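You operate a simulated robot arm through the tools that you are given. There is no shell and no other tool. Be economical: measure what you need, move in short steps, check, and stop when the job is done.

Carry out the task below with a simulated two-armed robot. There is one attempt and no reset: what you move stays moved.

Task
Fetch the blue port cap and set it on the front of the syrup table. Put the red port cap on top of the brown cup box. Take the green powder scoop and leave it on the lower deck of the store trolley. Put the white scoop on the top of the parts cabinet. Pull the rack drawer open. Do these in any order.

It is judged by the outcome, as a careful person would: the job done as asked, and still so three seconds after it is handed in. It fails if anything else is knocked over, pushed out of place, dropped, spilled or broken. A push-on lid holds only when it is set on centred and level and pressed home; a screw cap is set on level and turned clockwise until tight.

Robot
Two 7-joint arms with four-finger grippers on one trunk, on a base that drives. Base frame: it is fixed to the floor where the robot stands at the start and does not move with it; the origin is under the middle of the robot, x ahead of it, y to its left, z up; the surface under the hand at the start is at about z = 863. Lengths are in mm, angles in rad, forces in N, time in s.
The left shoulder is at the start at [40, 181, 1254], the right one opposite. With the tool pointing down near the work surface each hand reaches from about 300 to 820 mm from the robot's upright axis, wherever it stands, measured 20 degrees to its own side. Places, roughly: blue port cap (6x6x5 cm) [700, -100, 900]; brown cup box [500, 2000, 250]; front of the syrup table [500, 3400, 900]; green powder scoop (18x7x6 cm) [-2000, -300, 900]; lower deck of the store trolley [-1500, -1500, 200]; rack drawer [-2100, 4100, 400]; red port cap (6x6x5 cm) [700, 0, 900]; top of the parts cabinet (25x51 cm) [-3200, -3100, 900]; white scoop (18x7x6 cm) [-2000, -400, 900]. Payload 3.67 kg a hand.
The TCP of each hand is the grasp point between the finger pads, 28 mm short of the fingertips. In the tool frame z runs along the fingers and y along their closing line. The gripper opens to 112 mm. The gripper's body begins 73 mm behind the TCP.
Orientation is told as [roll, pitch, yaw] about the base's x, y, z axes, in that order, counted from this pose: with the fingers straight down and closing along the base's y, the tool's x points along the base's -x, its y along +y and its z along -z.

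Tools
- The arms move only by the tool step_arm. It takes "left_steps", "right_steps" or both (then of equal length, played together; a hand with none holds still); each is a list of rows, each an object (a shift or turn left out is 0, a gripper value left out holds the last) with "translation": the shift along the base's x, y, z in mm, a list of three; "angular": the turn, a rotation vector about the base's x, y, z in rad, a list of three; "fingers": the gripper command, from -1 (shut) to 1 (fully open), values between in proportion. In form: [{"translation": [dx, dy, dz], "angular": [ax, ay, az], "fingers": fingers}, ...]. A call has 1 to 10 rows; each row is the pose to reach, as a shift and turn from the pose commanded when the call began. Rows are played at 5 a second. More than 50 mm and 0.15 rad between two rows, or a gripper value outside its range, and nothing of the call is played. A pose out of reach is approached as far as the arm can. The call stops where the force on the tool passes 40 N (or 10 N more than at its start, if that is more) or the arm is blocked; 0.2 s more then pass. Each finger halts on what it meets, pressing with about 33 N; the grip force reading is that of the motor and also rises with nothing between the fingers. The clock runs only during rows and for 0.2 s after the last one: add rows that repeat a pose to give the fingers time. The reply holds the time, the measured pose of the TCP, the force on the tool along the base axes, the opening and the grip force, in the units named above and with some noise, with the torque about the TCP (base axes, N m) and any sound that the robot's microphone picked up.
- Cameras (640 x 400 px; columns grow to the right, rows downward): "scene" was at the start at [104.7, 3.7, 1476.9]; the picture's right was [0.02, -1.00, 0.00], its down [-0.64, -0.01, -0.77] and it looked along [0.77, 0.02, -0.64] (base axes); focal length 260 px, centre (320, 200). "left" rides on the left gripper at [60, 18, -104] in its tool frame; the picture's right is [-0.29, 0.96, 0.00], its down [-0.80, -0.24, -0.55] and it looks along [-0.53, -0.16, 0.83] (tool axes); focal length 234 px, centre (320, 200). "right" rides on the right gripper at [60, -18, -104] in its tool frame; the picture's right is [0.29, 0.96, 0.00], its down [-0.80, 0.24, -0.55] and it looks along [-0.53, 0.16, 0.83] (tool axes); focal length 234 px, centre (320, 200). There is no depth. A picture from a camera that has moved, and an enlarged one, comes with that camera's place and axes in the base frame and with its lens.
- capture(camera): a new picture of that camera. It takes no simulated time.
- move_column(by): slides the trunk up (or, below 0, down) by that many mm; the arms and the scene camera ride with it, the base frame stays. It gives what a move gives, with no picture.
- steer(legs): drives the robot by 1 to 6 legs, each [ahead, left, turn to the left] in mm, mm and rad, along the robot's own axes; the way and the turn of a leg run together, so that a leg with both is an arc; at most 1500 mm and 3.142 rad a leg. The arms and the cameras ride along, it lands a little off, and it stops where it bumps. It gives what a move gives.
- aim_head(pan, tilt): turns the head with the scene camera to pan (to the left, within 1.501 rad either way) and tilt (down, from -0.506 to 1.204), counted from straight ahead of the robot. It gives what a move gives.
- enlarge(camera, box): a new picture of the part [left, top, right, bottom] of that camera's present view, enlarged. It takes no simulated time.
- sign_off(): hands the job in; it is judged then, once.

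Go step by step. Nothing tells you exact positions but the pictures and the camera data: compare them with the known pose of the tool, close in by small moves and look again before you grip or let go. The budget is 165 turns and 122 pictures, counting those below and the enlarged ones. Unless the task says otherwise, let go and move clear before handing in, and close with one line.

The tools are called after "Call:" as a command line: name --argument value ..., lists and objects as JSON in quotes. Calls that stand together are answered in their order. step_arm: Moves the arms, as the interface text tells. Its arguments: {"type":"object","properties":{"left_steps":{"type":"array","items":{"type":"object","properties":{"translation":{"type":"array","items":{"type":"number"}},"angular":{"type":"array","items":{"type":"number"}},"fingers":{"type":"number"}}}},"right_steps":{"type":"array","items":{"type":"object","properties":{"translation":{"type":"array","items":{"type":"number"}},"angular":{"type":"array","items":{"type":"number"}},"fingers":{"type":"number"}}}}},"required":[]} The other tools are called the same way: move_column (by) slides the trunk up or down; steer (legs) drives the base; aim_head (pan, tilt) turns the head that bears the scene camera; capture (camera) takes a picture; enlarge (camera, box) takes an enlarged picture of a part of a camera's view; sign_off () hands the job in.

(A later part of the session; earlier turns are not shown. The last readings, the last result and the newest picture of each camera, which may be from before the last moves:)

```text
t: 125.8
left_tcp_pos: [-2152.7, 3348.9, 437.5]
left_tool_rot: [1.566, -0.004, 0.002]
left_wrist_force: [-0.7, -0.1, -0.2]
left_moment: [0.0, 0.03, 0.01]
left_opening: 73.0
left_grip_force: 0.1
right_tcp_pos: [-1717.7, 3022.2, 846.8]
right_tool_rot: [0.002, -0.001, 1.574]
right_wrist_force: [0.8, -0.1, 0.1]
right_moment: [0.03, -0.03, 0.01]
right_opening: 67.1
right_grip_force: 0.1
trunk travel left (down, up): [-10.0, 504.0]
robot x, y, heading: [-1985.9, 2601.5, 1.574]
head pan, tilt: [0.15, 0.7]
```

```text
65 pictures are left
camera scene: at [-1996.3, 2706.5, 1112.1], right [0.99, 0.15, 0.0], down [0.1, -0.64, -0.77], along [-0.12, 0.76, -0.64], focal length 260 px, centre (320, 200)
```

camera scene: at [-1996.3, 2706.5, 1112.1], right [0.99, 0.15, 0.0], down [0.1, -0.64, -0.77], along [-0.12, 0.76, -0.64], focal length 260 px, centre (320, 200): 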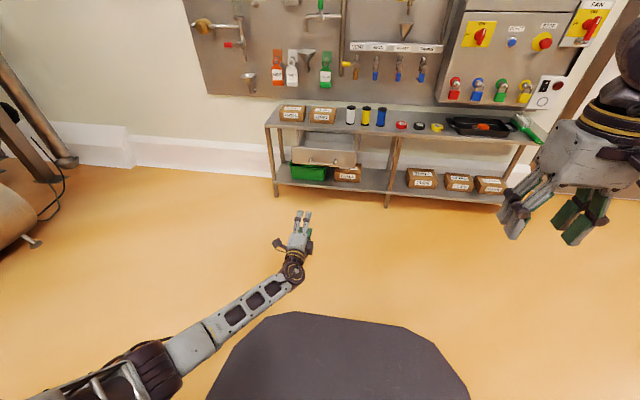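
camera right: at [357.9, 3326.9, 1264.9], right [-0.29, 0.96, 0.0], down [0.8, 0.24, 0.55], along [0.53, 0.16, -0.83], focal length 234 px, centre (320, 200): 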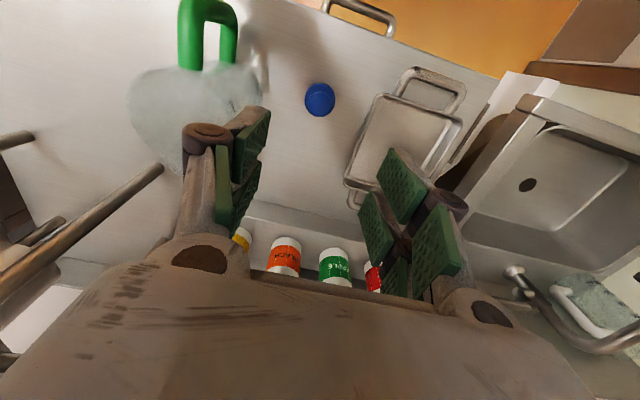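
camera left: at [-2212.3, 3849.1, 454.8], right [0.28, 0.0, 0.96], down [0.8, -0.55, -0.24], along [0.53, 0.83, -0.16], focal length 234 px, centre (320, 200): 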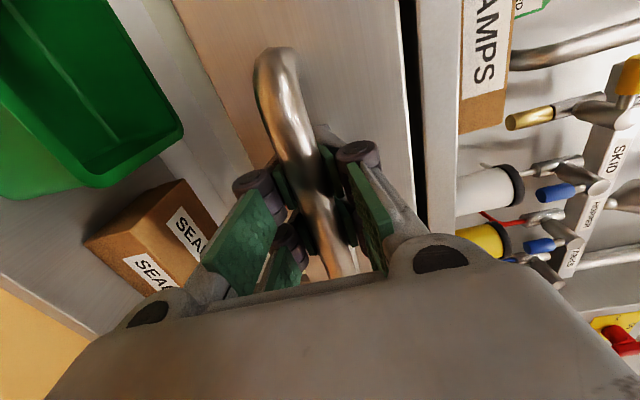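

The drawer stands open. I'll raise the trunk and left arm, turn the left hand back to pointing down, then turn around toward the scoop tables.

Call:
move_column --by 400

Call:
step_arm --left_steps '[{"translation": [0, 0, 40]}, {"translation": [0, 0, 80], "angular": [-0.08, -0.08, 0.08]}, {"translation": [0, -20, 120], "angular": [-0.16, -0.16, 0.16]}, {"translation": [0, -40, 160], "angular": [-0.24, -0.24, 0.24]}, {"translation": [0, -60, 200], "angular": [-0.32, -0.32, 0.32]}, {"translation": [0, -80, 240], "angular": [-0.4, -0.4, 0.4]}, {"translation": [0, -100, 280], "angular": [-0.48, -0.48, 0.48]}, {"translation": [0, -120, 320], "angular": [-0.56, -0.56, 0.56]}, {"translation": [0, -140, 360], "angular": [-0.64, -0.64, 0.64]}, {"translation": [0, -160, 400], "angular": [-0.72, -0.72, 0.72]}]'

Call:
step_arm --left_steps '[{"translation": [0, -25, 10], "angular": [-0.082, -0.082, 0.082]}, {"translation": [0, -50, 20], "angular": [-0.164, -0.164, 0.164]}, {"translation": [0, -75, 30], "angular": [-0.246, -0.246, 0.246]}, {"translation": [0, -100, 40], "angular": [-0.328, -0.328, 0.328]}, {"translation": [0, -125, 50], "angular": [-0.41, -0.41, 0.41]}, {"translation": [0, -140, 50], "angular": [-0.489, -0.489, 0.489]}, {"translation": [0, -160, 50], "angular": [-0.489, -0.489, 0.489]}]'

Call:
steer --legs '[[0, 0, 3.1416]]'

Call:
aim_head --pan 0.0 --tilt 0.4

Call:
capture --camera "scene"

```text
t: 129.6
left_tcp_pos: [-2152.3, 3350.8, 836.2]
left_tool_rot: [1.567, -0.003, 0.003]
left_wrist_force: [0.5, -1.0, -0.4]
left_moment: [-0.02, 0.03, -0.02]
left_opening: 72.8
left_grip_force: 0.0
right_tcp_pos: [-1717.0, 3022.0, 1245.2]
right_tool_rot: [0.003, -0.002, 1.572]
right_wrist_force: [-0.5, 0.3, -0.3]
right_moment: [0.01, -0.03, 0.05]
right_opening: 67.4
right_grip_force: 0.0
trunk travel left (down, up): [-410.0, 104.0]
robot x, y, heading: [-1983.6, 2599.3, 1.575]
head pan, tilt: [0.15, 0.7]
```

```text
t: 132.0
left_tcp_pos: [-2200.8, 3202.2, 1221.2]
left_tool_rot: [0.688, -0.277, 1.0]
left_wrist_force: [-0.7, 0.5, -0.2]
left_moment: [0.01, 0.0, 0.01]
left_opening: 73.1
left_grip_force: 0.1
left hand out of reach, approached as far as the arm can: row 10
right_tcp_pos: [-1719.4, 3022.1, 1246.0]
right_tool_rot: [0.0, -0.002, 1.575]
right_wrist_force: [0.0, 0.6, 0.0]
right_moment: [-0.01, 0.0, 0.0]
right_opening: 67.4
right_grip_force: 0.1
trunk travel left (down, up): [-410.0, 104.0]
robot x, y, heading: [-1984.6, 2600.7, 1.572]
head pan, tilt: [0.15, 0.7]
stopped in row 10 (left hand): the arm was blocked; the commanded pose is now the measured one
```

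```text
t: 133.6
left_tcp_pos: [-2340.5, 3246.0, 1106.0]
left_tool_rot: [0.082, 0.061, 1.575]
left_wrist_force: [0.1, 0.7, 0.5]
left_moment: [0.0, -0.02, -0.01]
left_opening: 72.5
left_grip_force: 0.0
left hand out of reach, approached as far as the arm can: row 1, 2, 3, 4, 5, 6, 7
right_tcp_pos: [-1716.8, 3022.4, 1245.8]
right_tool_rot: [0.002, -0.002, 1.574]
right_wrist_force: [0.1, -1.1, -0.1]
right_moment: [0.0, 0.0, 0.0]
right_opening: 67.2
right_grip_force: 0.1
trunk travel left (down, up): [-410.0, 104.0]
robot x, y, heading: [-1979.9, 2603.8, 1.572]
head pan, tilt: [0.15, 0.7]
```

```text
refused: 3.1416 is not a number from -3.14159 to 3.14159
```

```text
t: 134.4
left_tcp_pos: [-2340.6, 3246.6, 1106.2]
left_tool_rot: [0.084, 0.063, 1.578]
left_wrist_force: [-0.7, -0.2, 0.3]
left_moment: [0.05, -0.02, 0.0]
left_opening: 72.7
left_grip_force: 0.1
right_tcp_pos: [-1718.2, 3022.4, 1245.5]
right_tool_rot: [0.002, -0.001, 1.575]
right_wrist_force: [0.0, 0.3, 0.7]
right_moment: [0.01, 0.0, 0.02]
right_opening: 67.0
right_grip_force: 0.1
trunk travel left (down, up): [-410.0, 104.0]
robot x, y, heading: [-1986.0, 2602.4, 1.574]
head pan, tilt: [0.0, 0.4]
```

```text
64 pictures are left
camera scene: at [-1983.8, 2716.0, 1538.1], right [1.0, 0.0, 0.0], down [0.0, -0.39, -0.92], along [0.0, 0.92, -0.39], focal length 260 px, centre (320, 200)
```

scene: 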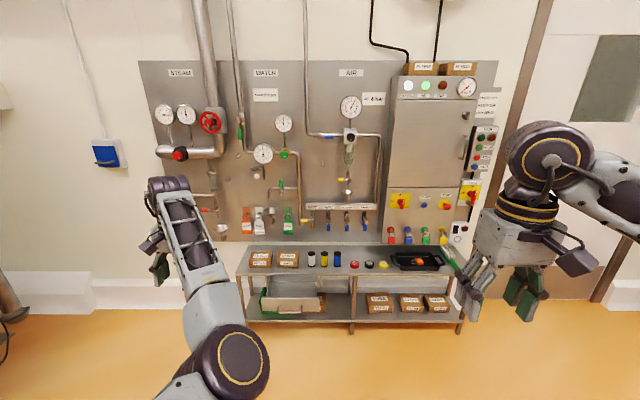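

The left arm followed an awkward path and stopped short. I'll nudge it toward its normal carry position and see how it responds.

Call:
step_arm --left_steps '[{"translation": [10, 20, -20]}, {"translation": [20, 40, -40]}, {"translation": [40, 60, -60], "angular": [-0.04, -0.03, 0]}, {"translation": [60, 60, -80], "angular": [-0.08, -0.06, 0]}, {"translation": [80, 60, -100], "angular": [-0.08, -0.06, 0]}]'

Call:
capture --camera "scene"

```text
t: 135.6
left_tcp_pos: [-2263.4, 3310.1, 1005.6]
left_tool_rot: [0.024, 0.141, 1.57]
left_wrist_force: [0.0, 0.5, 0.2]
left_moment: [0.0, 0.03, 0.0]
left_opening: 72.9
left_grip_force: 0.1
right_tcp_pos: [-1717.4, 3022.0, 1245.6]
right_tool_rot: [0.001, -0.001, 1.576]
right_wrist_force: [0.5, 0.0, 0.5]
right_moment: [-0.03, -0.01, 0.0]
right_opening: 67.1
right_grip_force: 0.1
trunk travel left (down, up): [-410.0, 104.0]
robot x, y, heading: [-1979.7, 2603.4, 1.573]
head pan, tilt: [0.0, 0.4]
```

```text
63 pictures are left
camera scene: at [-1983.1, 2715.9, 1538.2], right [1.0, 0.0, 0.0], down [0.0, -0.39, -0.92], along [0.0, 0.92, -0.39], focal length 260 px, centre (320, 200)
```

scene: 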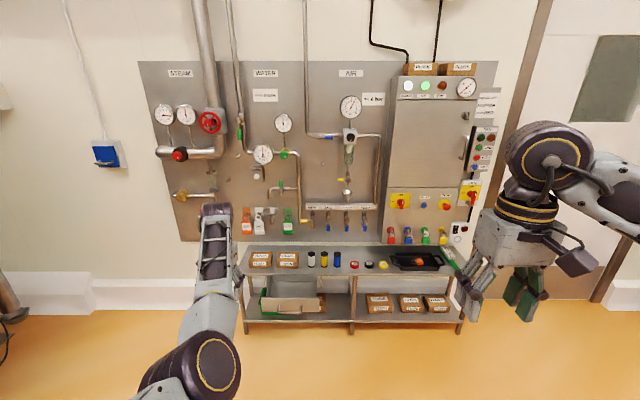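

The arm is recovering. I'll square the tool and bring it in gradually.

Call:
step_arm --left_steps '[{"translation": [10, -20, 0], "angular": [0.05, -0.01, 0]}, {"translation": [20, -50, 0], "angular": [0.1, -0.024, 0]}, {"translation": [30, -80, 10], "angular": [0.141, -0.024, 0]}, {"translation": [50, -110, 30], "angular": [0.141, -0.024, 0]}, {"translation": [60, -140, 60], "angular": [0.141, -0.024, 0]}, {"translation": [70, -170, 90], "angular": [0.141, -0.024, 0]}, {"translation": [80, -200, 120], "angular": [0.141, -0.024, 0]}]'

Call:
capture --camera "scene"

```text
t: 137.4
left_tcp_pos: [-2271.9, 3248.9, 1013.9]
left_tool_rot: [0.036, -0.021, 1.614]
left_wrist_force: [-1.0, 0.1, -0.7]
left_moment: [-0.01, 0.04, 0.0]
left_opening: 72.7
left_grip_force: 0.0
left hand out of reach, approached as far as the arm can: row 3, 4, 5, 6, 7
right_tcp_pos: [-1717.1, 3022.8, 1245.6]
right_tool_rot: [0.001, -0.003, 1.575]
right_wrist_force: [-0.5, 0.2, -0.7]
right_moment: [0.02, -0.02, -0.01]
right_opening: 67.0
right_grip_force: 0.1
trunk travel left (down, up): [-410.0, 104.0]
robot x, y, heading: [-1982.3, 2604.2, 1.576]
head pan, tilt: [0.0, 0.4]
stopped in row 7 (left hand): the arm was blocked; the commanded pose is now the measured one
```

```text
62 pictures are left
camera scene: at [-1983.9, 2715.6, 1538.2], right [1.0, 0.0, 0.0], down [0.0, -0.39, -0.92], along [0.0, 0.92, -0.39], focal length 260 px, centre (320, 200)
```

scene: 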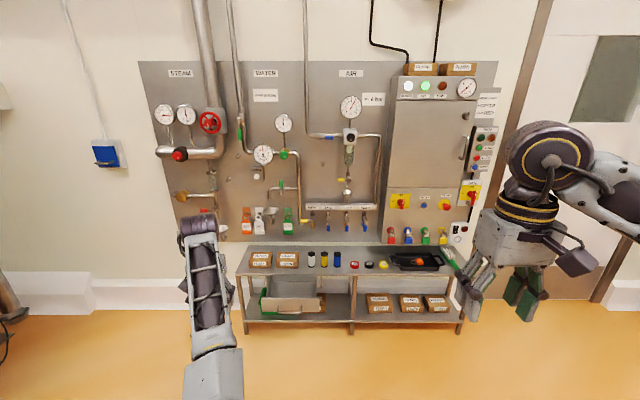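

The left arm is in an unusual elbow posture. I'll re-point the hand forward and place it where the first turn worked, then unwind along that same path.

Call:
move_column --by 95

Call:
step_arm --left_steps '[{"translation": [10, 10, 10], "angular": [0.08, 0.08, -0.08]}, {"translation": [20, 20, 20], "angular": [0.16, 0.16, -0.16]}, {"translation": [30, 30, 30], "angular": [0.24, 0.24, -0.24]}, {"translation": [40, 40, 40], "angular": [0.32, 0.32, -0.32]}, {"translation": [50, 50, 50], "angular": [0.4, 0.4, -0.4]}, {"translation": [60, 50, 60], "angular": [0.48, 0.48, -0.48]}, {"translation": [70, 50, 70], "angular": [0.56, 0.56, -0.56]}, {"translation": [80, 50, 80], "angular": [0.64, 0.64, -0.64]}, {"translation": [90, 50, 90], "angular": [0.72, 0.72, -0.72]}, {"translation": [100, 50, 100], "angular": [0.8, 0.8, -0.8]}]'

Call:
step_arm --left_steps '[{"translation": [5, 0, 10], "angular": [0.08, 0.08, -0.08]}, {"translation": [10, 0, 20], "angular": [0.16, 0.16, -0.16]}, {"translation": [15, 0, 30], "angular": [0.24, 0.24, -0.24]}, {"translation": [20, 0, 40], "angular": [0.32, 0.32, -0.32]}, {"translation": [25, 0, 50], "angular": [0.4, 0.4, -0.4]}, {"translation": [25, 0, 70], "angular": [0.4, 0.4, -0.4]}]'

Call:
capture --camera "scene"

```text
t: 138.7
left_tcp_pos: [-2271.3, 3248.0, 1109.0]
left_tool_rot: [0.036, -0.021, 1.613]
left_wrist_force: [0.1, 0.0, -0.1]
left_moment: [-0.05, 0.02, 0.02]
left_opening: 72.8
left_grip_force: 0.2
right_tcp_pos: [-1717.6, 3022.6, 1341.0]
right_tool_rot: [0.002, -0.001, 1.577]
right_wrist_force: [-0.2, 0.4, -0.1]
right_moment: [-0.01, 0.0, 0.02]
right_opening: 67.3
right_grip_force: 0.1
trunk travel left (down, up): [-505.0, 9.0]
robot x, y, heading: [-1980.6, 2600.2, 1.572]
head pan, tilt: [0.0, 0.4]
```

```text
t: 140.9
left_tcp_pos: [-2165.5, 3297.9, 1208.5]
left_tool_rot: [1.107, -0.34, 0.495]
left_wrist_force: [0.4, -0.2, 0.5]
left_moment: [-0.01, -0.01, -0.01]
left_opening: 72.6
left_grip_force: 0.0
right_tcp_pos: [-1718.0, 3022.9, 1341.5]
right_tool_rot: [0.002, -0.002, 1.573]
right_wrist_force: [-0.4, -0.2, 0.2]
right_moment: [0.01, -0.01, 0.02]
right_opening: 67.2
right_grip_force: 0.0
trunk travel left (down, up): [-505.0, 9.0]
robot x, y, heading: [-1980.9, 2600.3, 1.573]
head pan, tilt: [0.0, 0.4]
```

```text
t: 142.3
left_tcp_pos: [-2140.4, 3299.5, 1280.0]
left_tool_rot: [1.595, -0.043, -0.013]
left_wrist_force: [0.4, -0.2, -0.7]
left_moment: [0.04, -0.03, 0.0]
left_opening: 72.8
left_grip_force: 0.1
right_tcp_pos: [-1716.2, 3021.6, 1340.9]
right_tool_rot: [0.002, -0.002, 1.574]
right_wrist_force: [0.4, 0.5, 1.1]
right_moment: [-0.03, 0.0, 0.01]
right_opening: 67.2
right_grip_force: 0.1
trunk travel left (down, up): [-505.0, 9.0]
robot x, y, heading: [-1984.1, 2604.8, 1.573]
head pan, tilt: [0.0, 0.4]
```

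```text
61 pictures are left
camera scene: at [-1982.9, 2716.0, 1633.4], right [1.0, 0.0, 0.0], down [0.0, -0.39, -0.92], along [0.0, 0.92, -0.39], focal length 260 px, centre (320, 200)
```

scene: 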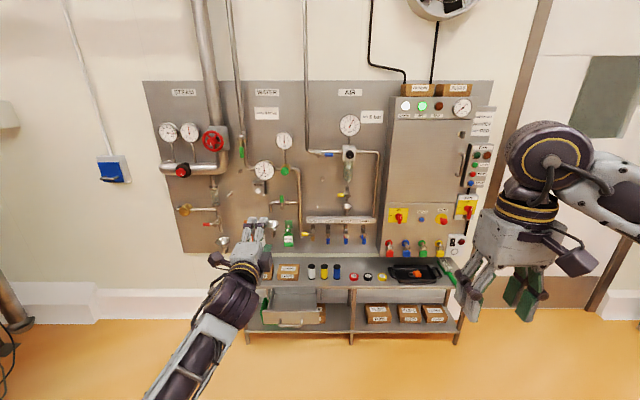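

I'll tip the hand down about the wrist instead. That gives a downward grip with the fingers closing fore-and-aft, which is fine for carrying.

Call:
step_arm --left_steps '[{"translation": [0, -2, -31], "angular": [-0.145, 0, 0]}, {"translation": [0, -9, -61], "angular": [-0.29, 0, 0]}, {"translation": [0, -20, -91], "angular": [-0.435, 0, 0]}, {"translation": [0, -35, -118], "angular": [-0.58, 0, 0]}, {"translation": [0, -54, -143], "angular": [-0.725, 0, 0]}, {"translation": [0, -76, -164], "angular": [-0.87, 0, 0]}, {"translation": [0, -101, -183], "angular": [-1.015, 0, 0]}, {"translation": [0, -128, -197], "angular": [-1.16, 0, 0]}, {"translation": [0, -158, -207], "angular": [-1.305, 0, 0]}, {"translation": [0, -189, -213], "angular": [-1.45, 0, 0]}]'

Call:
capture --camera "scene"

```text
t: 144.5
left_tcp_pos: [-2141.8, 3108.9, 1066.9]
left_tool_rot: [0.14, -0.015, 0.044]
left_wrist_force: [0.0, 0.2, -0.2]
left_moment: [-0.05, 0.03, 0.0]
left_opening: 72.7
left_grip_force: 0.1
right_tcp_pos: [-1717.9, 3023.2, 1340.3]
right_tool_rot: [0.001, -0.002, 1.574]
right_wrist_force: [0.6, 0.1, -0.1]
right_moment: [0.0, 0.01, -0.01]
right_opening: 67.1
right_grip_force: 0.0
trunk travel left (down, up): [-505.0, 9.0]
robot x, y, heading: [-1984.7, 2598.0, 1.578]
head pan, tilt: [0.0, 0.4]
```

```text
60 pictures are left
camera scene: at [-1983.6, 2715.6, 1633.4], right [1.0, 0.0, 0.0], down [0.0, -0.39, -0.92], along [0.0, 0.92, -0.39], focal length 260 px, centre (320, 200)
```

scene: 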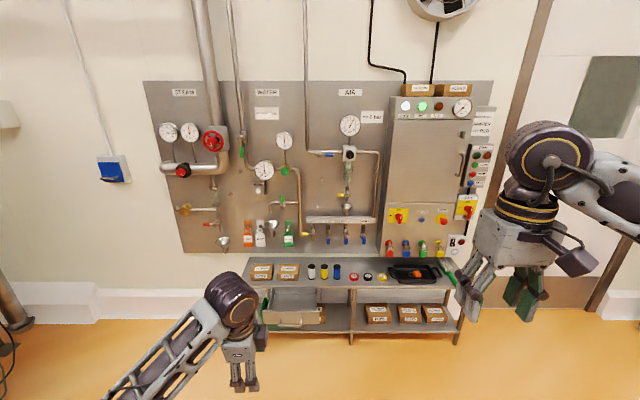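

That works. I'll level it, lift to carry height, and begin yawing the hand back.

Call:
step_arm --left_steps '[{"translation": [-5, 0, 20], "angular": [-0.07, 0.01, 0]}, {"translation": [-10, 0, 50], "angular": [-0.14, 0.015, 0]}, {"translation": [-15, 0, 90], "angular": [-0.14, 0.015, 0.1]}, {"translation": [-20, 0, 130], "angular": [-0.14, 0.015, 0.2]}, {"translation": [-25, 0, 160], "angular": [-0.14, 0.015, 0.3]}, {"translation": [-25, 0, 180], "angular": [-0.14, 0.015, 0.4]}]'

Call:
capture --camera "scene"

```text
t: 145.9
left_tcp_pos: [-2165.5, 3109.4, 1245.4]
left_tool_rot: [0.013, 0.034, 0.444]
left_wrist_force: [-0.6, -0.4, 0.7]
left_moment: [-0.04, -0.01, -0.03]
left_opening: 72.8
left_grip_force: 0.1
right_tcp_pos: [-1716.7, 3022.2, 1340.3]
right_tool_rot: [0.002, -0.001, 1.576]
right_wrist_force: [-0.2, 0.3, 0.0]
right_moment: [0.01, 0.0, 0.0]
right_opening: 67.2
right_grip_force: 0.1
trunk travel left (down, up): [-505.0, 9.0]
robot x, y, heading: [-1980.5, 2602.8, 1.571]
head pan, tilt: [0.0, 0.4]
```

```text
59 pictures are left
camera scene: at [-1983.2, 2715.3, 1633.4], right [1.0, 0.0, 0.0], down [0.0, -0.39, -0.92], along [0.0, 0.92, -0.39], focal length 260 px, centre (320, 200)
```

scene: 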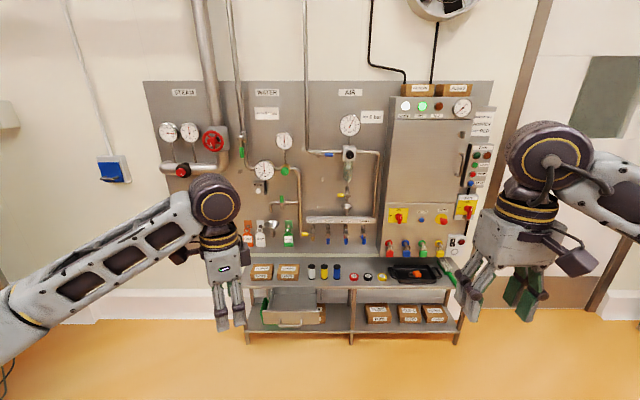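

The arm is back to a normal elbow-out posture. I'll finish the yaw, then turn around to face the island.

Call:
step_arm --left_steps '[{"translation": [0, 0, 20], "angular": [-0.01, -0.02, 0.14]}, {"translation": [0, 0, 40], "angular": [-0.01, -0.03, 0.28]}, {"translation": [0, 0, 60], "angular": [-0.01, -0.03, 0.42]}, {"translation": [0, -20, 80], "angular": [-0.01, -0.03, 0.56]}, {"translation": [0, -40, 95], "angular": [-0.01, -0.03, 0.7]}, {"translation": [0, -60, 95], "angular": [-0.01, -0.03, 0.84]}, {"translation": [0, -80, 95], "angular": [-0.01, -0.03, 0.98]}, {"translation": [0, -90, 95], "angular": [-0.01, -0.03, 1.126]}]'

Call:
steer --legs '[[0, 0, 3.14]]'

Call:
capture --camera "scene"

```text
t: 147.7
left_tcp_pos: [-2166.0, 3019.7, 1339.7]
left_tool_rot: [-0.018, 0.026, 1.571]
left_wrist_force: [0.2, -0.3, -0.2]
left_moment: [0.01, 0.0, -0.01]
left_opening: 72.6
left_grip_force: 0.1
right_tcp_pos: [-1718.1, 3022.0, 1339.9]
right_tool_rot: [0.002, 0.0, 1.575]
right_wrist_force: [-0.2, 0.2, -0.3]
right_moment: [0.02, -0.03, 0.01]
right_opening: 67.3
right_grip_force: 0.0
trunk travel left (down, up): [-505.0, 9.0]
robot x, y, heading: [-1983.0, 2598.4, 1.573]
head pan, tilt: [0.0, 0.4]
```

```text
t: 156.2
left_tcp_pos: [-1795.0, 2183.2, 1341.1]
left_tool_rot: [-0.018, 0.026, -1.568]
left_wrist_force: [0.4, 0.6, -0.2]
left_moment: [0.02, -0.02, -0.01]
left_opening: 72.8
left_grip_force: 0.1
right_tcp_pos: [-2244.0, 2177.4, 1340.3]
right_tool_rot: [0.002, -0.001, -1.561]
right_wrist_force: [-0.2, 0.3, -0.7]
right_moment: [-0.02, 0.01, 0.02]
right_opening: 67.1
right_grip_force: 0.2
trunk travel left (down, up): [-505.0, 9.0]
robot x, y, heading: [-1984.7, 2601.4, -1.565]
head pan, tilt: [0.0, 0.4]
```

```text
58 pictures are left
camera scene: at [-1982.5, 2489.6, 1633.3], right [-1.0, -0.01, 0.0], down [0.0, 0.39, -0.92], along [0.01, -0.92, -0.39], focal length 260 px, centre (320, 200)
```

scene: 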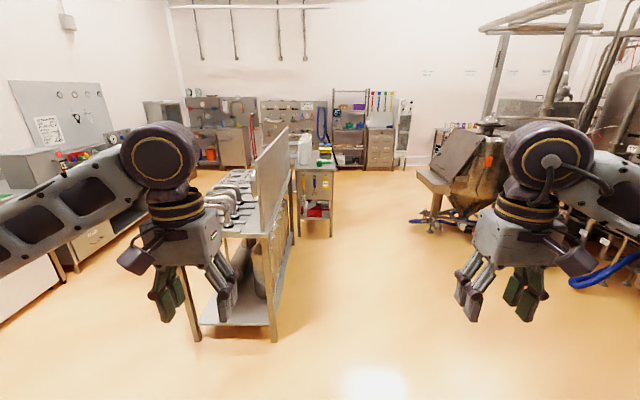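

I see the island bench with the scoops at about (-2000, -350), the aisle beside it, and the parts cabinet by the far wall. I'll drive ahead and look closer.

Call:
steer --legs '[[0, 250, 0], [0, -350, 0]]'

```text
t: 160.0
left_tcp_pos: [-1899.5, 2180.3, 1339.3]
left_tool_rot: [-0.019, 0.025, -1.568]
left_wrist_force: [0.3, -0.5, -0.2]
left_moment: [0.03, 0.0, 0.03]
left_opening: 73.1
left_grip_force: 0.3
right_tcp_pos: [-2347.3, 2177.4, 1340.8]
right_tool_rot: [0.001, -0.001, -1.56]
right_wrist_force: [0.3, 0.6, -1.3]
right_moment: [-0.01, 0.04, -0.04]
right_opening: 67.2
right_grip_force: 0.1
trunk travel left (down, up): [-505.0, 9.0]
robot x, y, heading: [-2090.3, 2598.3, -1.563]
head pan, tilt: [0.0, 0.4]
```

Call:
steer --legs '[[0, -250, 0], [1450, 0, 0]]'

Call:
aim_head --pan 0.1 --tilt 0.55

Call:
capture --camera "scene"

```text
t: 168.9
left_tcp_pos: [-2131.1, 716.9, 1340.3]
left_tool_rot: [-0.017, 0.025, -1.563]
left_wrist_force: [-0.3, -0.4, 0.2]
left_moment: [0.02, -0.01, -0.02]
left_opening: 73.0
left_grip_force: 0.0
right_tcp_pos: [-2579.9, 711.0, 1340.5]
right_tool_rot: [0.001, -0.001, -1.554]
right_wrist_force: [0.5, -0.1, 0.1]
right_moment: [-0.01, -0.01, -0.01]
right_opening: 67.0
right_grip_force: 0.1
trunk travel left (down, up): [-505.0, 9.0]
robot x, y, heading: [-2320.3, 1135.1, -1.558]
head pan, tilt: [0.0, 0.4]
```

```text
t: 169.7
left_tcp_pos: [-2131.3, 716.5, 1340.6]
left_tool_rot: [-0.017, 0.027, -1.56]
left_wrist_force: [0.2, -0.1, 0.5]
left_moment: [-0.03, 0.01, -0.01]
left_opening: 72.6
left_grip_force: 0.0
right_tcp_pos: [-2581.0, 709.6, 1339.8]
right_tool_rot: [0.002, -0.002, -1.557]
right_wrist_force: [-0.1, 0.4, -0.1]
right_moment: [0.0, 0.02, 0.02]
right_opening: 67.3
right_grip_force: 0.1
trunk travel left (down, up): [-505.0, 9.0]
robot x, y, heading: [-2318.6, 1135.9, -1.557]
head pan, tilt: [0.099, 0.55]
```

```text
57 pictures are left
camera scene: at [-2310.5, 1026.7, 1619.7], right [-0.99, -0.11, 0.0], down [-0.06, 0.52, -0.85], along [0.1, -0.85, -0.52], focal length 260 px, centre (320, 200)
```

scene: 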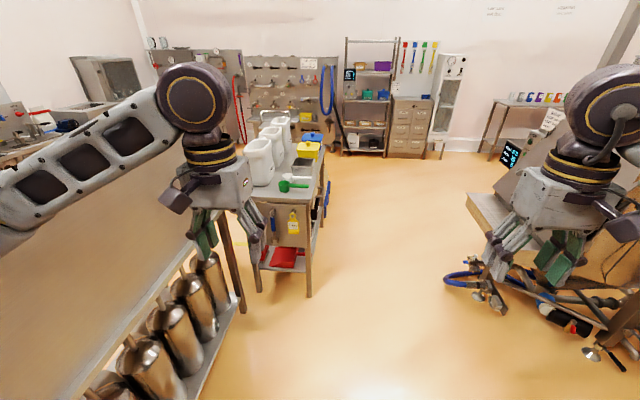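

Call:
enlarge --camera "scene" --box '[235, 90, 415, 300]'

```text
1.90 times, centred on (325, 195) of scene
camera zoom: at [-2310.5, 1026.7, 1619.7], right [-0.99, -0.11, 0.0], down [-0.06, 0.52, -0.85], along [0.1, -0.85, -0.52], focal length 496 px, centre (310, 210)
```

zoom: 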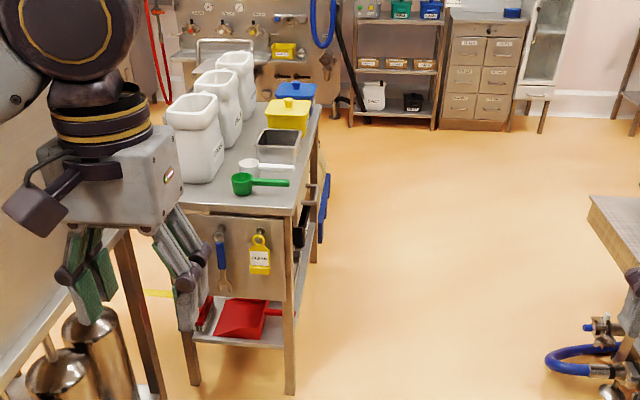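

The green and white scoops lie side by side with their handles toward the aisle: green handle at y≈-305, white at y≈-425. I'll turn to face +x here, where there is space, then back off and strafe down the aisle.

Call:
steer --legs '[[0, 0, 1.557], [-340, 0, 0], [0, -1430, 0]]'

Call:
aim_head --pan 0.0 --tilt 0.75

Call:
capture --camera "scene"

```text
t: 183.1
left_tcp_pos: [-2254.0, -122.4, 1341.1]
left_tool_rot: [-0.018, 0.026, -0.02]
left_wrist_force: [0.5, -0.2, 0.3]
left_moment: [0.02, 0.03, 0.0]
left_opening: 72.7
left_grip_force: 0.0
right_tcp_pos: [-2260.5, -571.7, 1340.1]
right_tool_rot: [0.0, -0.002, -0.014]
right_wrist_force: [-0.2, 0.2, 1.1]
right_moment: [-0.01, -0.03, -0.01]
right_opening: 67.3
right_grip_force: 0.1
trunk travel left (down, up): [-505.0, 9.0]
robot x, y, heading: [-2678.2, -301.2, -0.021]
head pan, tilt: [0.099, 0.55]
```

```text
t: 183.8
left_tcp_pos: [-2255.3, -124.0, 1340.0]
left_tool_rot: [-0.018, 0.025, -0.02]
left_wrist_force: [0.1, -0.8, 0.3]
left_moment: [0.01, -0.04, -0.02]
left_opening: 72.6
left_grip_force: 0.1
right_tcp_pos: [-2260.4, -573.3, 1341.8]
right_tool_rot: [0.003, 0.0, -0.015]
right_wrist_force: [0.4, -0.6, 0.3]
right_moment: [-0.02, 0.01, 0.02]
right_opening: 67.2
right_grip_force: 0.1
trunk travel left (down, up): [-505.0, 9.0]
robot x, y, heading: [-2677.8, -299.2, -0.019]
head pan, tilt: [0.0, 0.75]
```

```text
55 pictures are left
camera scene: at [-2574.9, -300.3, 1602.3], right [-0.02, -1.0, 0.0], down [-0.68, 0.01, -0.73], along [0.73, -0.01, -0.68], focal length 260 px, centre (320, 200)
```

scene: 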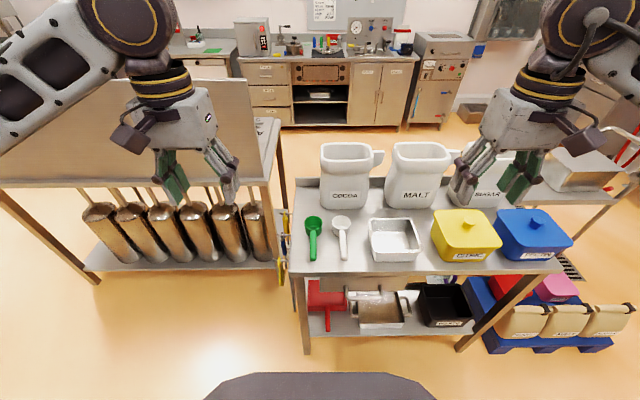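

Call:
enlarge --camera "scene" --box '[280, 195, 380, 275]'

```text
5.00 times, centred on (330, 235) of scene
camera zoom: at [-2574.9, -300.3, 1602.3], right [-0.02, -1.0, 0.0], down [-0.68, 0.01, -0.73], along [0.73, -0.01, -0.68], focal length 1302 px, centre (270, 25)
```

zoom: 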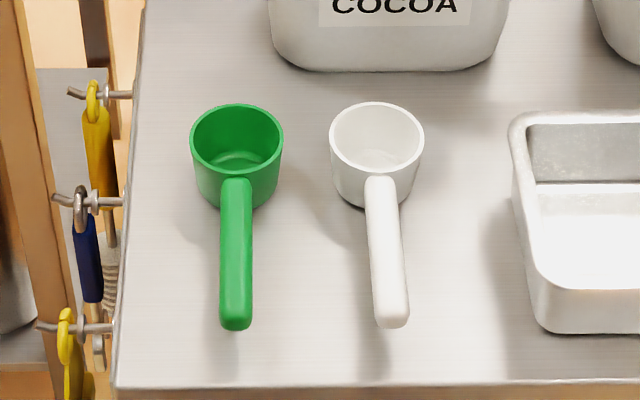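

The scoop handles are clear: green along y≈-285, white along y≈-384, both spanning x = -2100 to -2000. I'll strafe right 160 mm and lower the left hand over the green handle.

Call:
steer --legs '[[0, -160, 0]]'

Call:
step_arm --left_steps '[{"translation": [40, 0, -20], "angular": [0.018, -0.025, 0.02], "fingers": 0.1}, {"translation": [80, 0, -45], "angular": [0.018, -0.025, 0.02]}, {"translation": [120, 0, -70], "angular": [0.018, -0.025, 0.02]}, {"translation": [160, 0, -95], "angular": [0.018, -0.025, 0.02]}, {"translation": [200, 0, -120], "angular": [0.018, -0.025, 0.02]}, {"translation": [215, 0, -160], "angular": [0.018, -0.025, 0.02]}, {"translation": [215, 0, -205], "angular": [0.018, -0.025, 0.02]}, {"translation": [215, 0, -250], "angular": [0.018, -0.025, 0.02]}, {"translation": [215, 0, -295], "angular": [0.018, -0.025, 0.02]}]'

Call:
capture --camera "left"

```text
t: 185.2
left_tcp_pos: [-2256.5, -278.0, 1339.8]
left_tool_rot: [-0.019, 0.026, -0.019]
left_wrist_force: [-0.7, 1.3, -0.5]
left_moment: [0.01, 0.0, -0.03]
left_opening: 72.8
left_grip_force: 0.0
right_tcp_pos: [-2262.1, -728.1, 1342.4]
right_tool_rot: [-0.002, 0.0, -0.012]
right_wrist_force: [-0.1, 0.2, -0.5]
right_moment: [-0.06, 0.01, -0.02]
right_opening: 67.3
right_grip_force: 0.0
trunk travel left (down, up): [-505.0, 9.0]
robot x, y, heading: [-2677.2, -459.2, -0.014]
head pan, tilt: [0.0, 0.75]
```

```text
t: 187.2
left_tcp_pos: [-2039.5, -281.0, 1045.2]
left_tool_rot: [0.001, 0.0, 0.002]
left_wrist_force: [-0.1, 0.4, 0.6]
left_moment: [0.04, -0.01, -0.07]
left_opening: 61.3
left_grip_force: 0.1
right_tcp_pos: [-2260.9, -729.8, 1340.4]
right_tool_rot: [0.001, -0.002, -0.011]
right_wrist_force: [0.5, 0.1, -0.5]
right_moment: [0.04, 0.05, -0.01]
right_opening: 67.2
right_grip_force: 0.2
trunk travel left (down, up): [-505.0, 9.0]
robot x, y, heading: [-2679.6, -460.0, -0.014]
head pan, tilt: [0.0, 0.75]
```

```text
53 pictures are left
camera left: at [-2100.2, -262.8, 1149.3], right [0.29, 0.96, 0.0], down [0.8, -0.24, 0.55], along [0.53, -0.16, -0.83], focal length 234 px, centre (320, 200)
```

left: 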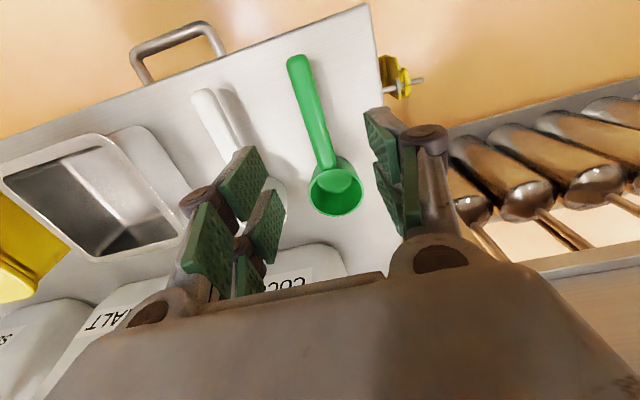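

The handle is at y=-286. I'll correct and descend to handle height.

Call:
step_arm --left_steps '[{"translation": [4, -5, -40]}, {"translation": [4, -5, -80]}, {"translation": [4, -5, -110]}, {"translation": [4, -5, -130]}, {"translation": [4, -5, -138]}]'

Call:
capture --camera "left"

Call:
enlarge --camera "scene" --box '[220, 160, 380, 280]'

```text
t: 188.4
left_tcp_pos: [-2037.2, -286.5, 907.0]
left_tool_rot: [0.002, 0.001, 0.002]
left_wrist_force: [-0.6, -0.3, -0.4]
left_moment: [-0.01, -0.01, 0.01]
left_opening: 61.4
left_grip_force: 0.1
right_tcp_pos: [-2262.2, -731.0, 1341.7]
right_tool_rot: [0.002, -0.002, -0.011]
right_wrist_force: [-0.1, 0.7, -0.6]
right_moment: [0.0, -0.01, 0.01]
right_opening: 67.4
right_grip_force: 0.1
trunk travel left (down, up): [-505.0, 9.0]
robot x, y, heading: [-2680.8, -458.9, -0.01]
head pan, tilt: [0.0, 0.75]
```

```text
52 pictures are left
camera left: at [-2097.5, -268.2, 1010.9], right [0.29, 0.96, 0.0], down [0.8, -0.24, 0.55], along [0.53, -0.16, -0.83], focal length 234 px, centre (320, 200)
```

left: 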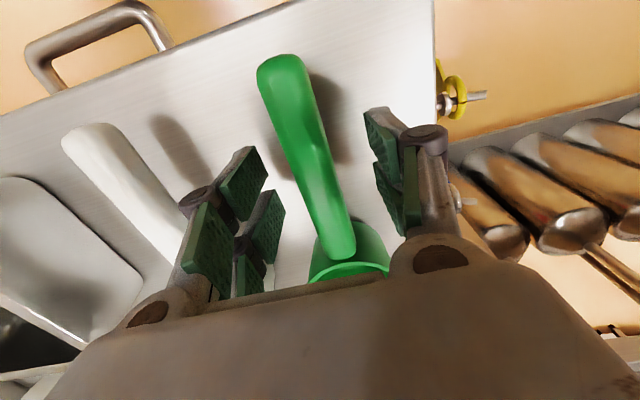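

```text
3.33 times, centred on (300, 220) of scene
camera zoom: at [-2577.2, -458.9, 1602.2], right [-0.01, -1.0, 0.0], down [-0.68, 0.01, -0.73], along [0.73, -0.01, -0.68], focal length 868 px, centre (387, 133)
```

zoom: 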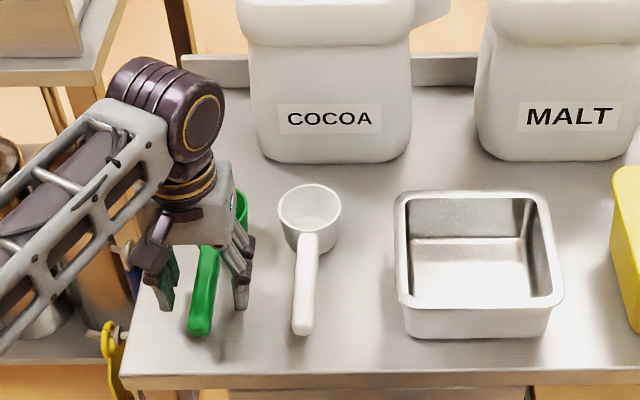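

The handle lies between the pads. Closing and lifting.

Call:
step_arm --left_steps '[{"fingers": -0.3}, {"fingers": -1}, {"fingers": -1}, {"fingers": -1}, {"translation": [0, 0, 25]}, {"translation": [0, 0, 65]}, {"translation": [0, 0, 110]}, {"translation": [0, 0, 155]}]'

Call:
capture --camera "left"

```text
t: 190.2
left_tcp_pos: [-2038.8, -285.8, 1063.1]
left_tool_rot: [0.001, 0.001, 0.001]
left_wrist_force: [0.6, -0.3, -0.1]
left_moment: [0.03, 0.07, 0.0]
left_opening: 21.1
left_grip_force: 33.6
right_tcp_pos: [-2263.6, -732.1, 1341.2]
right_tool_rot: [0.003, -0.002, -0.012]
right_wrist_force: [-0.6, 0.8, 0.8]
right_moment: [0.02, -0.02, -0.01]
right_opening: 67.2
right_grip_force: 0.2
trunk travel left (down, up): [-505.0, 9.0]
robot x, y, heading: [-2679.9, -462.4, -0.012]
head pan, tilt: [0.0, 0.75]
```

```text
50 pictures are left
camera left: at [-2098.3, -267.4, 1166.3], right [0.29, 0.96, 0.0], down [0.8, -0.24, 0.55], along [0.53, -0.16, -0.83], focal length 234 px, centre (320, 200)
```

left: 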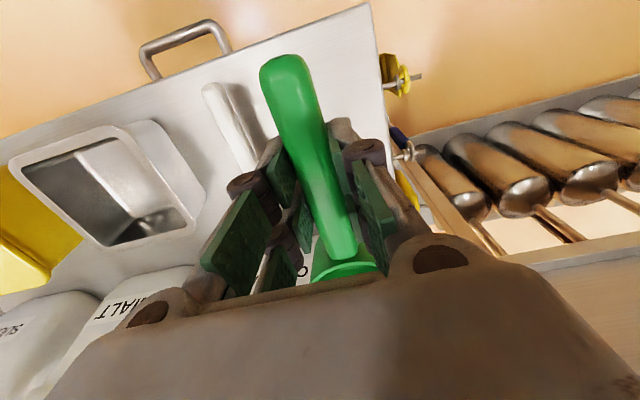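

Green scoop held. I'll retract the left hand, strafe left 260 mm, and bring the right hand over the white handle.

Call:
step_arm --left_steps '[{"translation": [0, 0, 45]}, {"translation": [-15, 0, 90]}, {"translation": [-40, 0, 130]}, {"translation": [-75, 0, 160]}, {"translation": [-110, 0, 190]}, {"translation": [-145, 0, 220]}, {"translation": [-180, 10, 250]}, {"translation": [-210, 10, 275]}]'

Call:
steer --legs '[[0, 260, 0]]'

Call:
step_arm --right_steps '[{"translation": [38, 15, -20], "fingers": 0.1}, {"translation": [76, 30, -45]}, {"translation": [114, 45, -70]}, {"translation": [152, 60, -95]}, {"translation": [190, 75, -120]}, {"translation": [224, 87, -150]}, {"translation": [224, 87, -195]}, {"translation": [224, 87, -240]}, {"translation": [224, 87, -285]}]'

Call:
capture --camera "right"

```text
t: 192.1
left_tcp_pos: [-2249.4, -277.0, 1338.2]
left_tool_rot: [0.002, 0.002, 0.001]
left_wrist_force: [0.2, 0.5, -0.2]
left_moment: [0.04, 0.04, 0.0]
left_opening: 21.1
left_grip_force: 33.1
right_tcp_pos: [-2264.1, -731.6, 1340.9]
right_tool_rot: [0.002, -0.004, -0.013]
right_wrist_force: [-0.6, 1.3, 0.1]
right_moment: [-0.03, -0.02, 0.0]
right_opening: 66.9
right_grip_force: 0.1
trunk travel left (down, up): [-505.0, 9.0]
robot x, y, heading: [-2681.9, -461.8, -0.013]
head pan, tilt: [0.0, 0.75]
```

```text
t: 193.9
left_tcp_pos: [-2244.7, -21.1, 1337.3]
left_tool_rot: [0.004, 0.001, 0.003]
left_wrist_force: [0.8, 0.2, 0.4]
left_moment: [0.01, 0.05, 0.01]
left_opening: 20.9
left_grip_force: 33.0
right_tcp_pos: [-2259.6, -474.8, 1338.6]
right_tool_rot: [0.003, -0.001, -0.011]
right_wrist_force: [0.1, -0.1, 0.8]
right_moment: [0.03, 0.02, 0.03]
right_opening: 67.1
right_grip_force: 0.0
trunk travel left (down, up): [-505.0, 9.0]
robot x, y, heading: [-2675.8, -199.3, -0.013]
head pan, tilt: [0.0, 0.75]
```

```text
t: 195.9
left_tcp_pos: [-2242.6, -18.1, 1336.6]
left_tool_rot: [0.002, 0.0, 0.001]
left_wrist_force: [-0.2, -0.2, -0.7]
left_moment: [-0.01, 0.04, 0.03]
left_opening: 21.3
left_grip_force: 32.8
right_tcp_pos: [-2033.9, -386.5, 1055.6]
right_tool_rot: [0.002, -0.001, -0.01]
right_wrist_force: [0.4, 0.1, 0.6]
right_moment: [0.01, -0.01, -0.01]
right_opening: 61.4
right_grip_force: 0.0
trunk travel left (down, up): [-505.0, 9.0]
robot x, y, heading: [-2675.8, -200.4, -0.013]
head pan, tilt: [0.0, 0.75]
```

```text
49 pictures are left
camera right: at [-2093.8, -404.6, 1160.2], right [-0.28, 0.96, 0.0], down [0.8, 0.23, 0.56], along [0.53, 0.15, -0.83], focal length 234 px, centre (320, 200)
```

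right: 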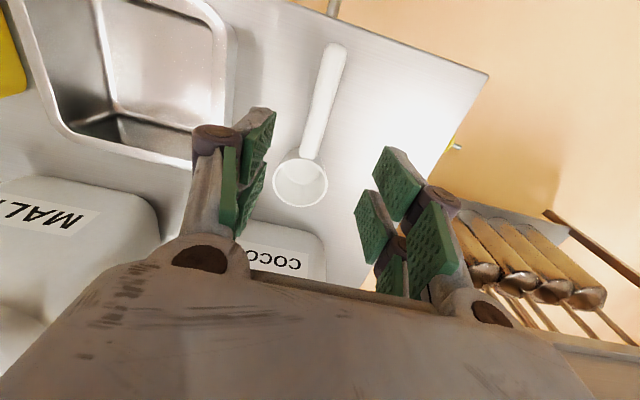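

The white handle is at y≈-388 with a slight yaw. I'll adjust and descend.

Call:
step_arm --right_steps '[{"translation": [-1, -2, -40], "angular": [0, 0, 0.07]}, {"translation": [-1, -2, -80], "angular": [0, 0, 0.07]}, {"translation": [-1, -2, -115], "angular": [0, 0, 0.07]}, {"translation": [-1, -2, -140], "angular": [0, 0, 0.07]}, {"translation": [-1, -2, -149], "angular": [0, 0, 0.07]}]'

Call:
capture --camera "right"

```text
t: 197.1
left_tcp_pos: [-2244.9, -20.4, 1336.3]
left_tool_rot: [0.001, 0.002, 0.001]
left_wrist_force: [0.1, -0.2, -0.7]
left_moment: [0.0, 0.04, 0.0]
left_opening: 20.9
left_grip_force: 33.3
right_tcp_pos: [-2035.5, -388.5, 905.5]
right_tool_rot: [0.001, -0.001, 0.058]
right_wrist_force: [0.9, 0.7, 0.3]
right_moment: [-0.01, 0.01, 0.02]
right_opening: 61.7
right_grip_force: 0.0
trunk travel left (down, up): [-505.0, 9.0]
robot x, y, heading: [-2675.1, -198.9, -0.013]
head pan, tilt: [0.0, 0.75]
```

```text
48 pictures are left
camera right: at [-2093.4, -410.4, 1009.9], right [-0.34, 0.94, 0.0], down [0.78, 0.28, 0.56], along [0.52, 0.19, -0.83], focal length 234 px, centre (320, 200)
```

right: 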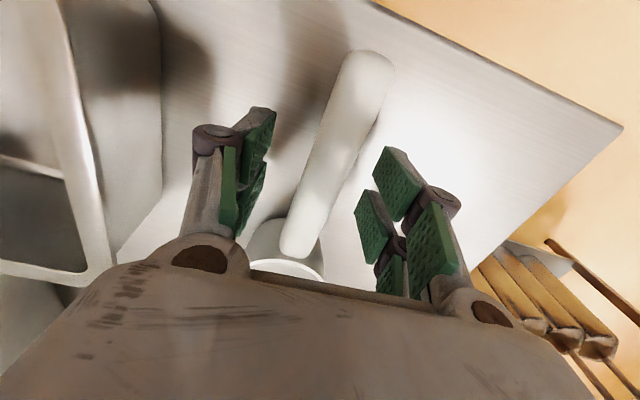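

Call:
step_arm --right_steps '[{"fingers": -0.3}, {"fingers": -1}, {"fingers": -1}, {"fingers": -1}, {"translation": [0, 0, 25]}, {"translation": [0, 0, 70]}, {"translation": [0, 0, 115]}, {"translation": [0, 0, 160]}, {"translation": [-20, 0, 205]}, {"translation": [-40, 0, 245]}]'

Call:
step_arm --right_steps '[{"translation": [-40, -10, 25]}, {"translation": [-80, -30, 50]}, {"translation": [-120, -50, 75]}, {"translation": [-155, -70, 100]}, {"translation": [-185, -87, 130]}, {"translation": [-185, -87, 160]}, {"translation": [-185, -87, 190]}]'

Call:
aim_head --pan -1.2 --tilt 0.5

Call:
capture --camera "scene"

```text
t: 199.3
left_tcp_pos: [-2245.8, -19.5, 1337.6]
left_tool_rot: [0.001, 0.002, 0.002]
left_wrist_force: [1.0, -0.4, -1.3]
left_moment: [0.01, 0.06, 0.0]
left_opening: 21.2
left_grip_force: 33.1
right_tcp_pos: [-2077.7, -388.6, 1154.3]
right_tool_rot: [0.0, -0.002, 0.057]
right_wrist_force: [-1.2, -0.2, -0.8]
right_moment: [-0.05, -0.02, 0.01]
right_opening: 21.1
right_grip_force: 33.1
trunk travel left (down, up): [-505.0, 9.0]
robot x, y, heading: [-2676.1, -201.5, -0.015]
head pan, tilt: [0.0, 0.75]
```

```text
refused: row 2 steps farther than a row can; nothing moved
```

```text
t: 200.7
left_tcp_pos: [-2244.1, -18.3, 1337.8]
left_tool_rot: [0.002, 0.003, 0.001]
left_wrist_force: [-0.6, 0.0, -0.9]
left_moment: [-0.02, 0.04, -0.01]
left_opening: 20.9
left_grip_force: 32.1
right_tcp_pos: [-2074.9, -388.1, 1152.6]
right_tool_rot: [0.003, -0.003, 0.058]
right_wrist_force: [-0.8, -0.1, -1.4]
right_moment: [-0.02, 0.04, -0.01]
right_opening: 20.7
right_grip_force: 33.3
trunk travel left (down, up): [-505.0, 9.0]
robot x, y, heading: [-2678.3, -204.7, -0.015]
head pan, tilt: [-1.201, 0.499]
```

```text
47 pictures are left
camera scene: at [-2624.3, -285.4, 1624.2], right [-0.94, -0.35, 0.0], down [-0.17, 0.45, -0.88], along [0.31, -0.82, -0.48], focal length 260 px, centre (320, 200)
```

scene: 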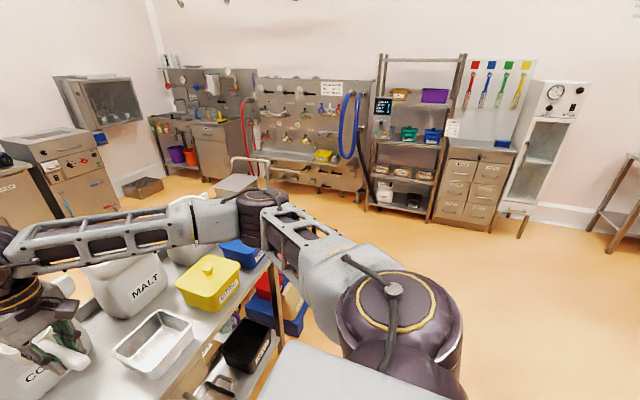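

White scoop held. I'll retract the right hand, then strafe down the aisle toward the trolley and look.

Call:
step_arm --right_steps '[{"translation": [-24, -11, 24]}, {"translation": [-48, -22, 48]}, {"translation": [-72, -33, 72]}, {"translation": [-96, -44, 96]}, {"translation": [-120, -55, 120]}, {"translation": [-144, -66, 144]}, {"translation": [-168, -77, 168]}, {"translation": [-185, -87, 188]}]'

Call:
steer --legs '[[0, -1450, 0]]'

Call:
aim_head --pan 0.0 --tilt 0.6

Call:
capture --camera "scene"

```text
t: 202.5
left_tcp_pos: [-2246.4, -19.2, 1338.9]
left_tool_rot: [0.001, 0.0, 0.002]
left_wrist_force: [-0.3, -0.4, -0.7]
left_moment: [0.0, 0.03, -0.01]
left_opening: 20.9
left_grip_force: 33.1
right_tcp_pos: [-2262.2, -475.2, 1340.8]
right_tool_rot: [0.002, 0.0, 0.057]
right_wrist_force: [-0.1, -0.1, -1.2]
right_moment: [0.01, 0.04, 0.01]
right_opening: 20.7
right_grip_force: 33.4
trunk travel left (down, up): [-505.0, 9.0]
robot x, y, heading: [-2674.2, -200.2, -0.013]
head pan, tilt: [-1.201, 0.499]
```

```text
t: 210.0
left_tcp_pos: [-2266.4, -1482.2, 1337.8]
left_tool_rot: [0.002, 0.001, 0.0]
left_wrist_force: [0.5, 0.3, -0.8]
left_moment: [-0.03, 0.06, 0.0]
left_opening: 21.0
left_grip_force: 33.3
right_tcp_pos: [-2282.6, -1936.4, 1339.7]
right_tool_rot: [0.0, -0.002, 0.058]
right_wrist_force: [0.3, 0.8, 0.1]
right_moment: [-0.06, 0.07, 0.02]
right_opening: 20.9
right_grip_force: 33.5
trunk travel left (down, up): [-505.0, 9.0]
robot x, y, heading: [-2701.6, -1661.5, -0.013]
head pan, tilt: [-1.201, 0.499]
```

```text
t: 211.4
left_tcp_pos: [-2265.4, -1482.6, 1336.0]
left_tool_rot: [0.002, 0.003, 0.0]
left_wrist_force: [0.4, 0.0, -0.9]
left_moment: [0.06, 0.04, 0.0]
left_opening: 20.8
left_grip_force: 33.2
right_tcp_pos: [-2282.5, -1938.4, 1340.3]
right_tool_rot: [0.001, -0.002, 0.057]
right_wrist_force: [0.8, -0.1, -0.8]
right_moment: [-0.01, 0.02, 0.03]
right_opening: 20.8
right_grip_force: 33.3
trunk travel left (down, up): [-505.0, 9.0]
robot x, y, heading: [-2695.7, -1663.1, -0.018]
head pan, tilt: [0.0, 0.6]
```

```text
46 pictures are left
camera scene: at [-2589.6, -1664.4, 1615.1], right [-0.02, -1.0, 0.0], down [-0.57, 0.01, -0.82], along [0.82, -0.01, -0.57], focal length 260 px, centre (320, 200)
```

scene: 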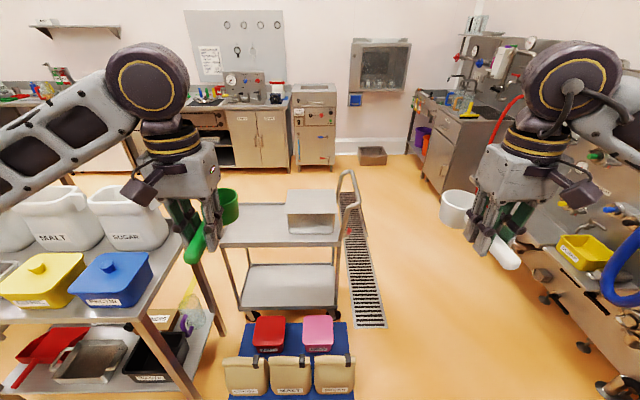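

The store trolley is at about (-1520, -1480), with the lower deck near z=200 and best reached from its east side. The parts cabinet is closer, so I'll place the white scoop first: turn to face -y and approach.

Call:
steer --legs '[[0, 0, -1.555], [0, -285, 0], [450, 0, 0]]'

Call:
aim_head --pan -0.1 --tilt 0.6

Call:
capture --camera "scene"

```text
t: 220.0
left_tcp_pos: [-2807.3, -2541.9, 1339.2]
left_tool_rot: [0.002, 0.002, -1.57]
left_wrist_force: [0.5, 0.3, -1.2]
left_moment: [0.03, 0.02, -0.03]
left_opening: 21.0
left_grip_force: 32.5
right_tcp_pos: [-3262.1, -2525.6, 1341.6]
right_tool_rot: [0.002, -0.003, -1.515]
right_wrist_force: [-0.5, 0.6, -1.2]
right_moment: [0.03, 0.0, 0.0]
right_opening: 20.8
right_grip_force: 33.1
trunk travel left (down, up): [-505.0, 9.0]
robot x, y, heading: [-2988.8, -2112.0, -1.585]
head pan, tilt: [0.0, 0.6]
```

```text
t: 220.7
left_tcp_pos: [-2806.1, -2543.5, 1336.7]
left_tool_rot: [0.003, 0.002, -1.571]
left_wrist_force: [-0.4, -0.3, -1.2]
left_moment: [0.05, 0.01, -0.01]
left_opening: 21.2
left_grip_force: 32.5
right_tcp_pos: [-3262.4, -2526.8, 1340.2]
right_tool_rot: [0.002, -0.002, -1.514]
right_wrist_force: [0.6, -0.2, -1.4]
right_moment: [0.05, 0.02, -0.02]
right_opening: 20.8
right_grip_force: 32.8
trunk travel left (down, up): [-505.0, 9.0]
robot x, y, heading: [-2987.0, -2112.7, -1.585]
head pan, tilt: [-0.099, 0.6]
```

```text
45 pictures are left
camera scene: at [-3000.2, -2218.7, 1615.1], right [-0.99, 0.11, 0.0], down [0.06, 0.56, -0.82], along [-0.09, -0.82, -0.57], focal length 260 px, centre (320, 200)
```

scene: 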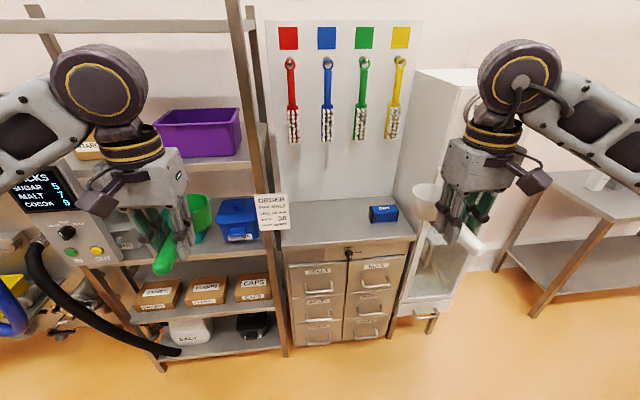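

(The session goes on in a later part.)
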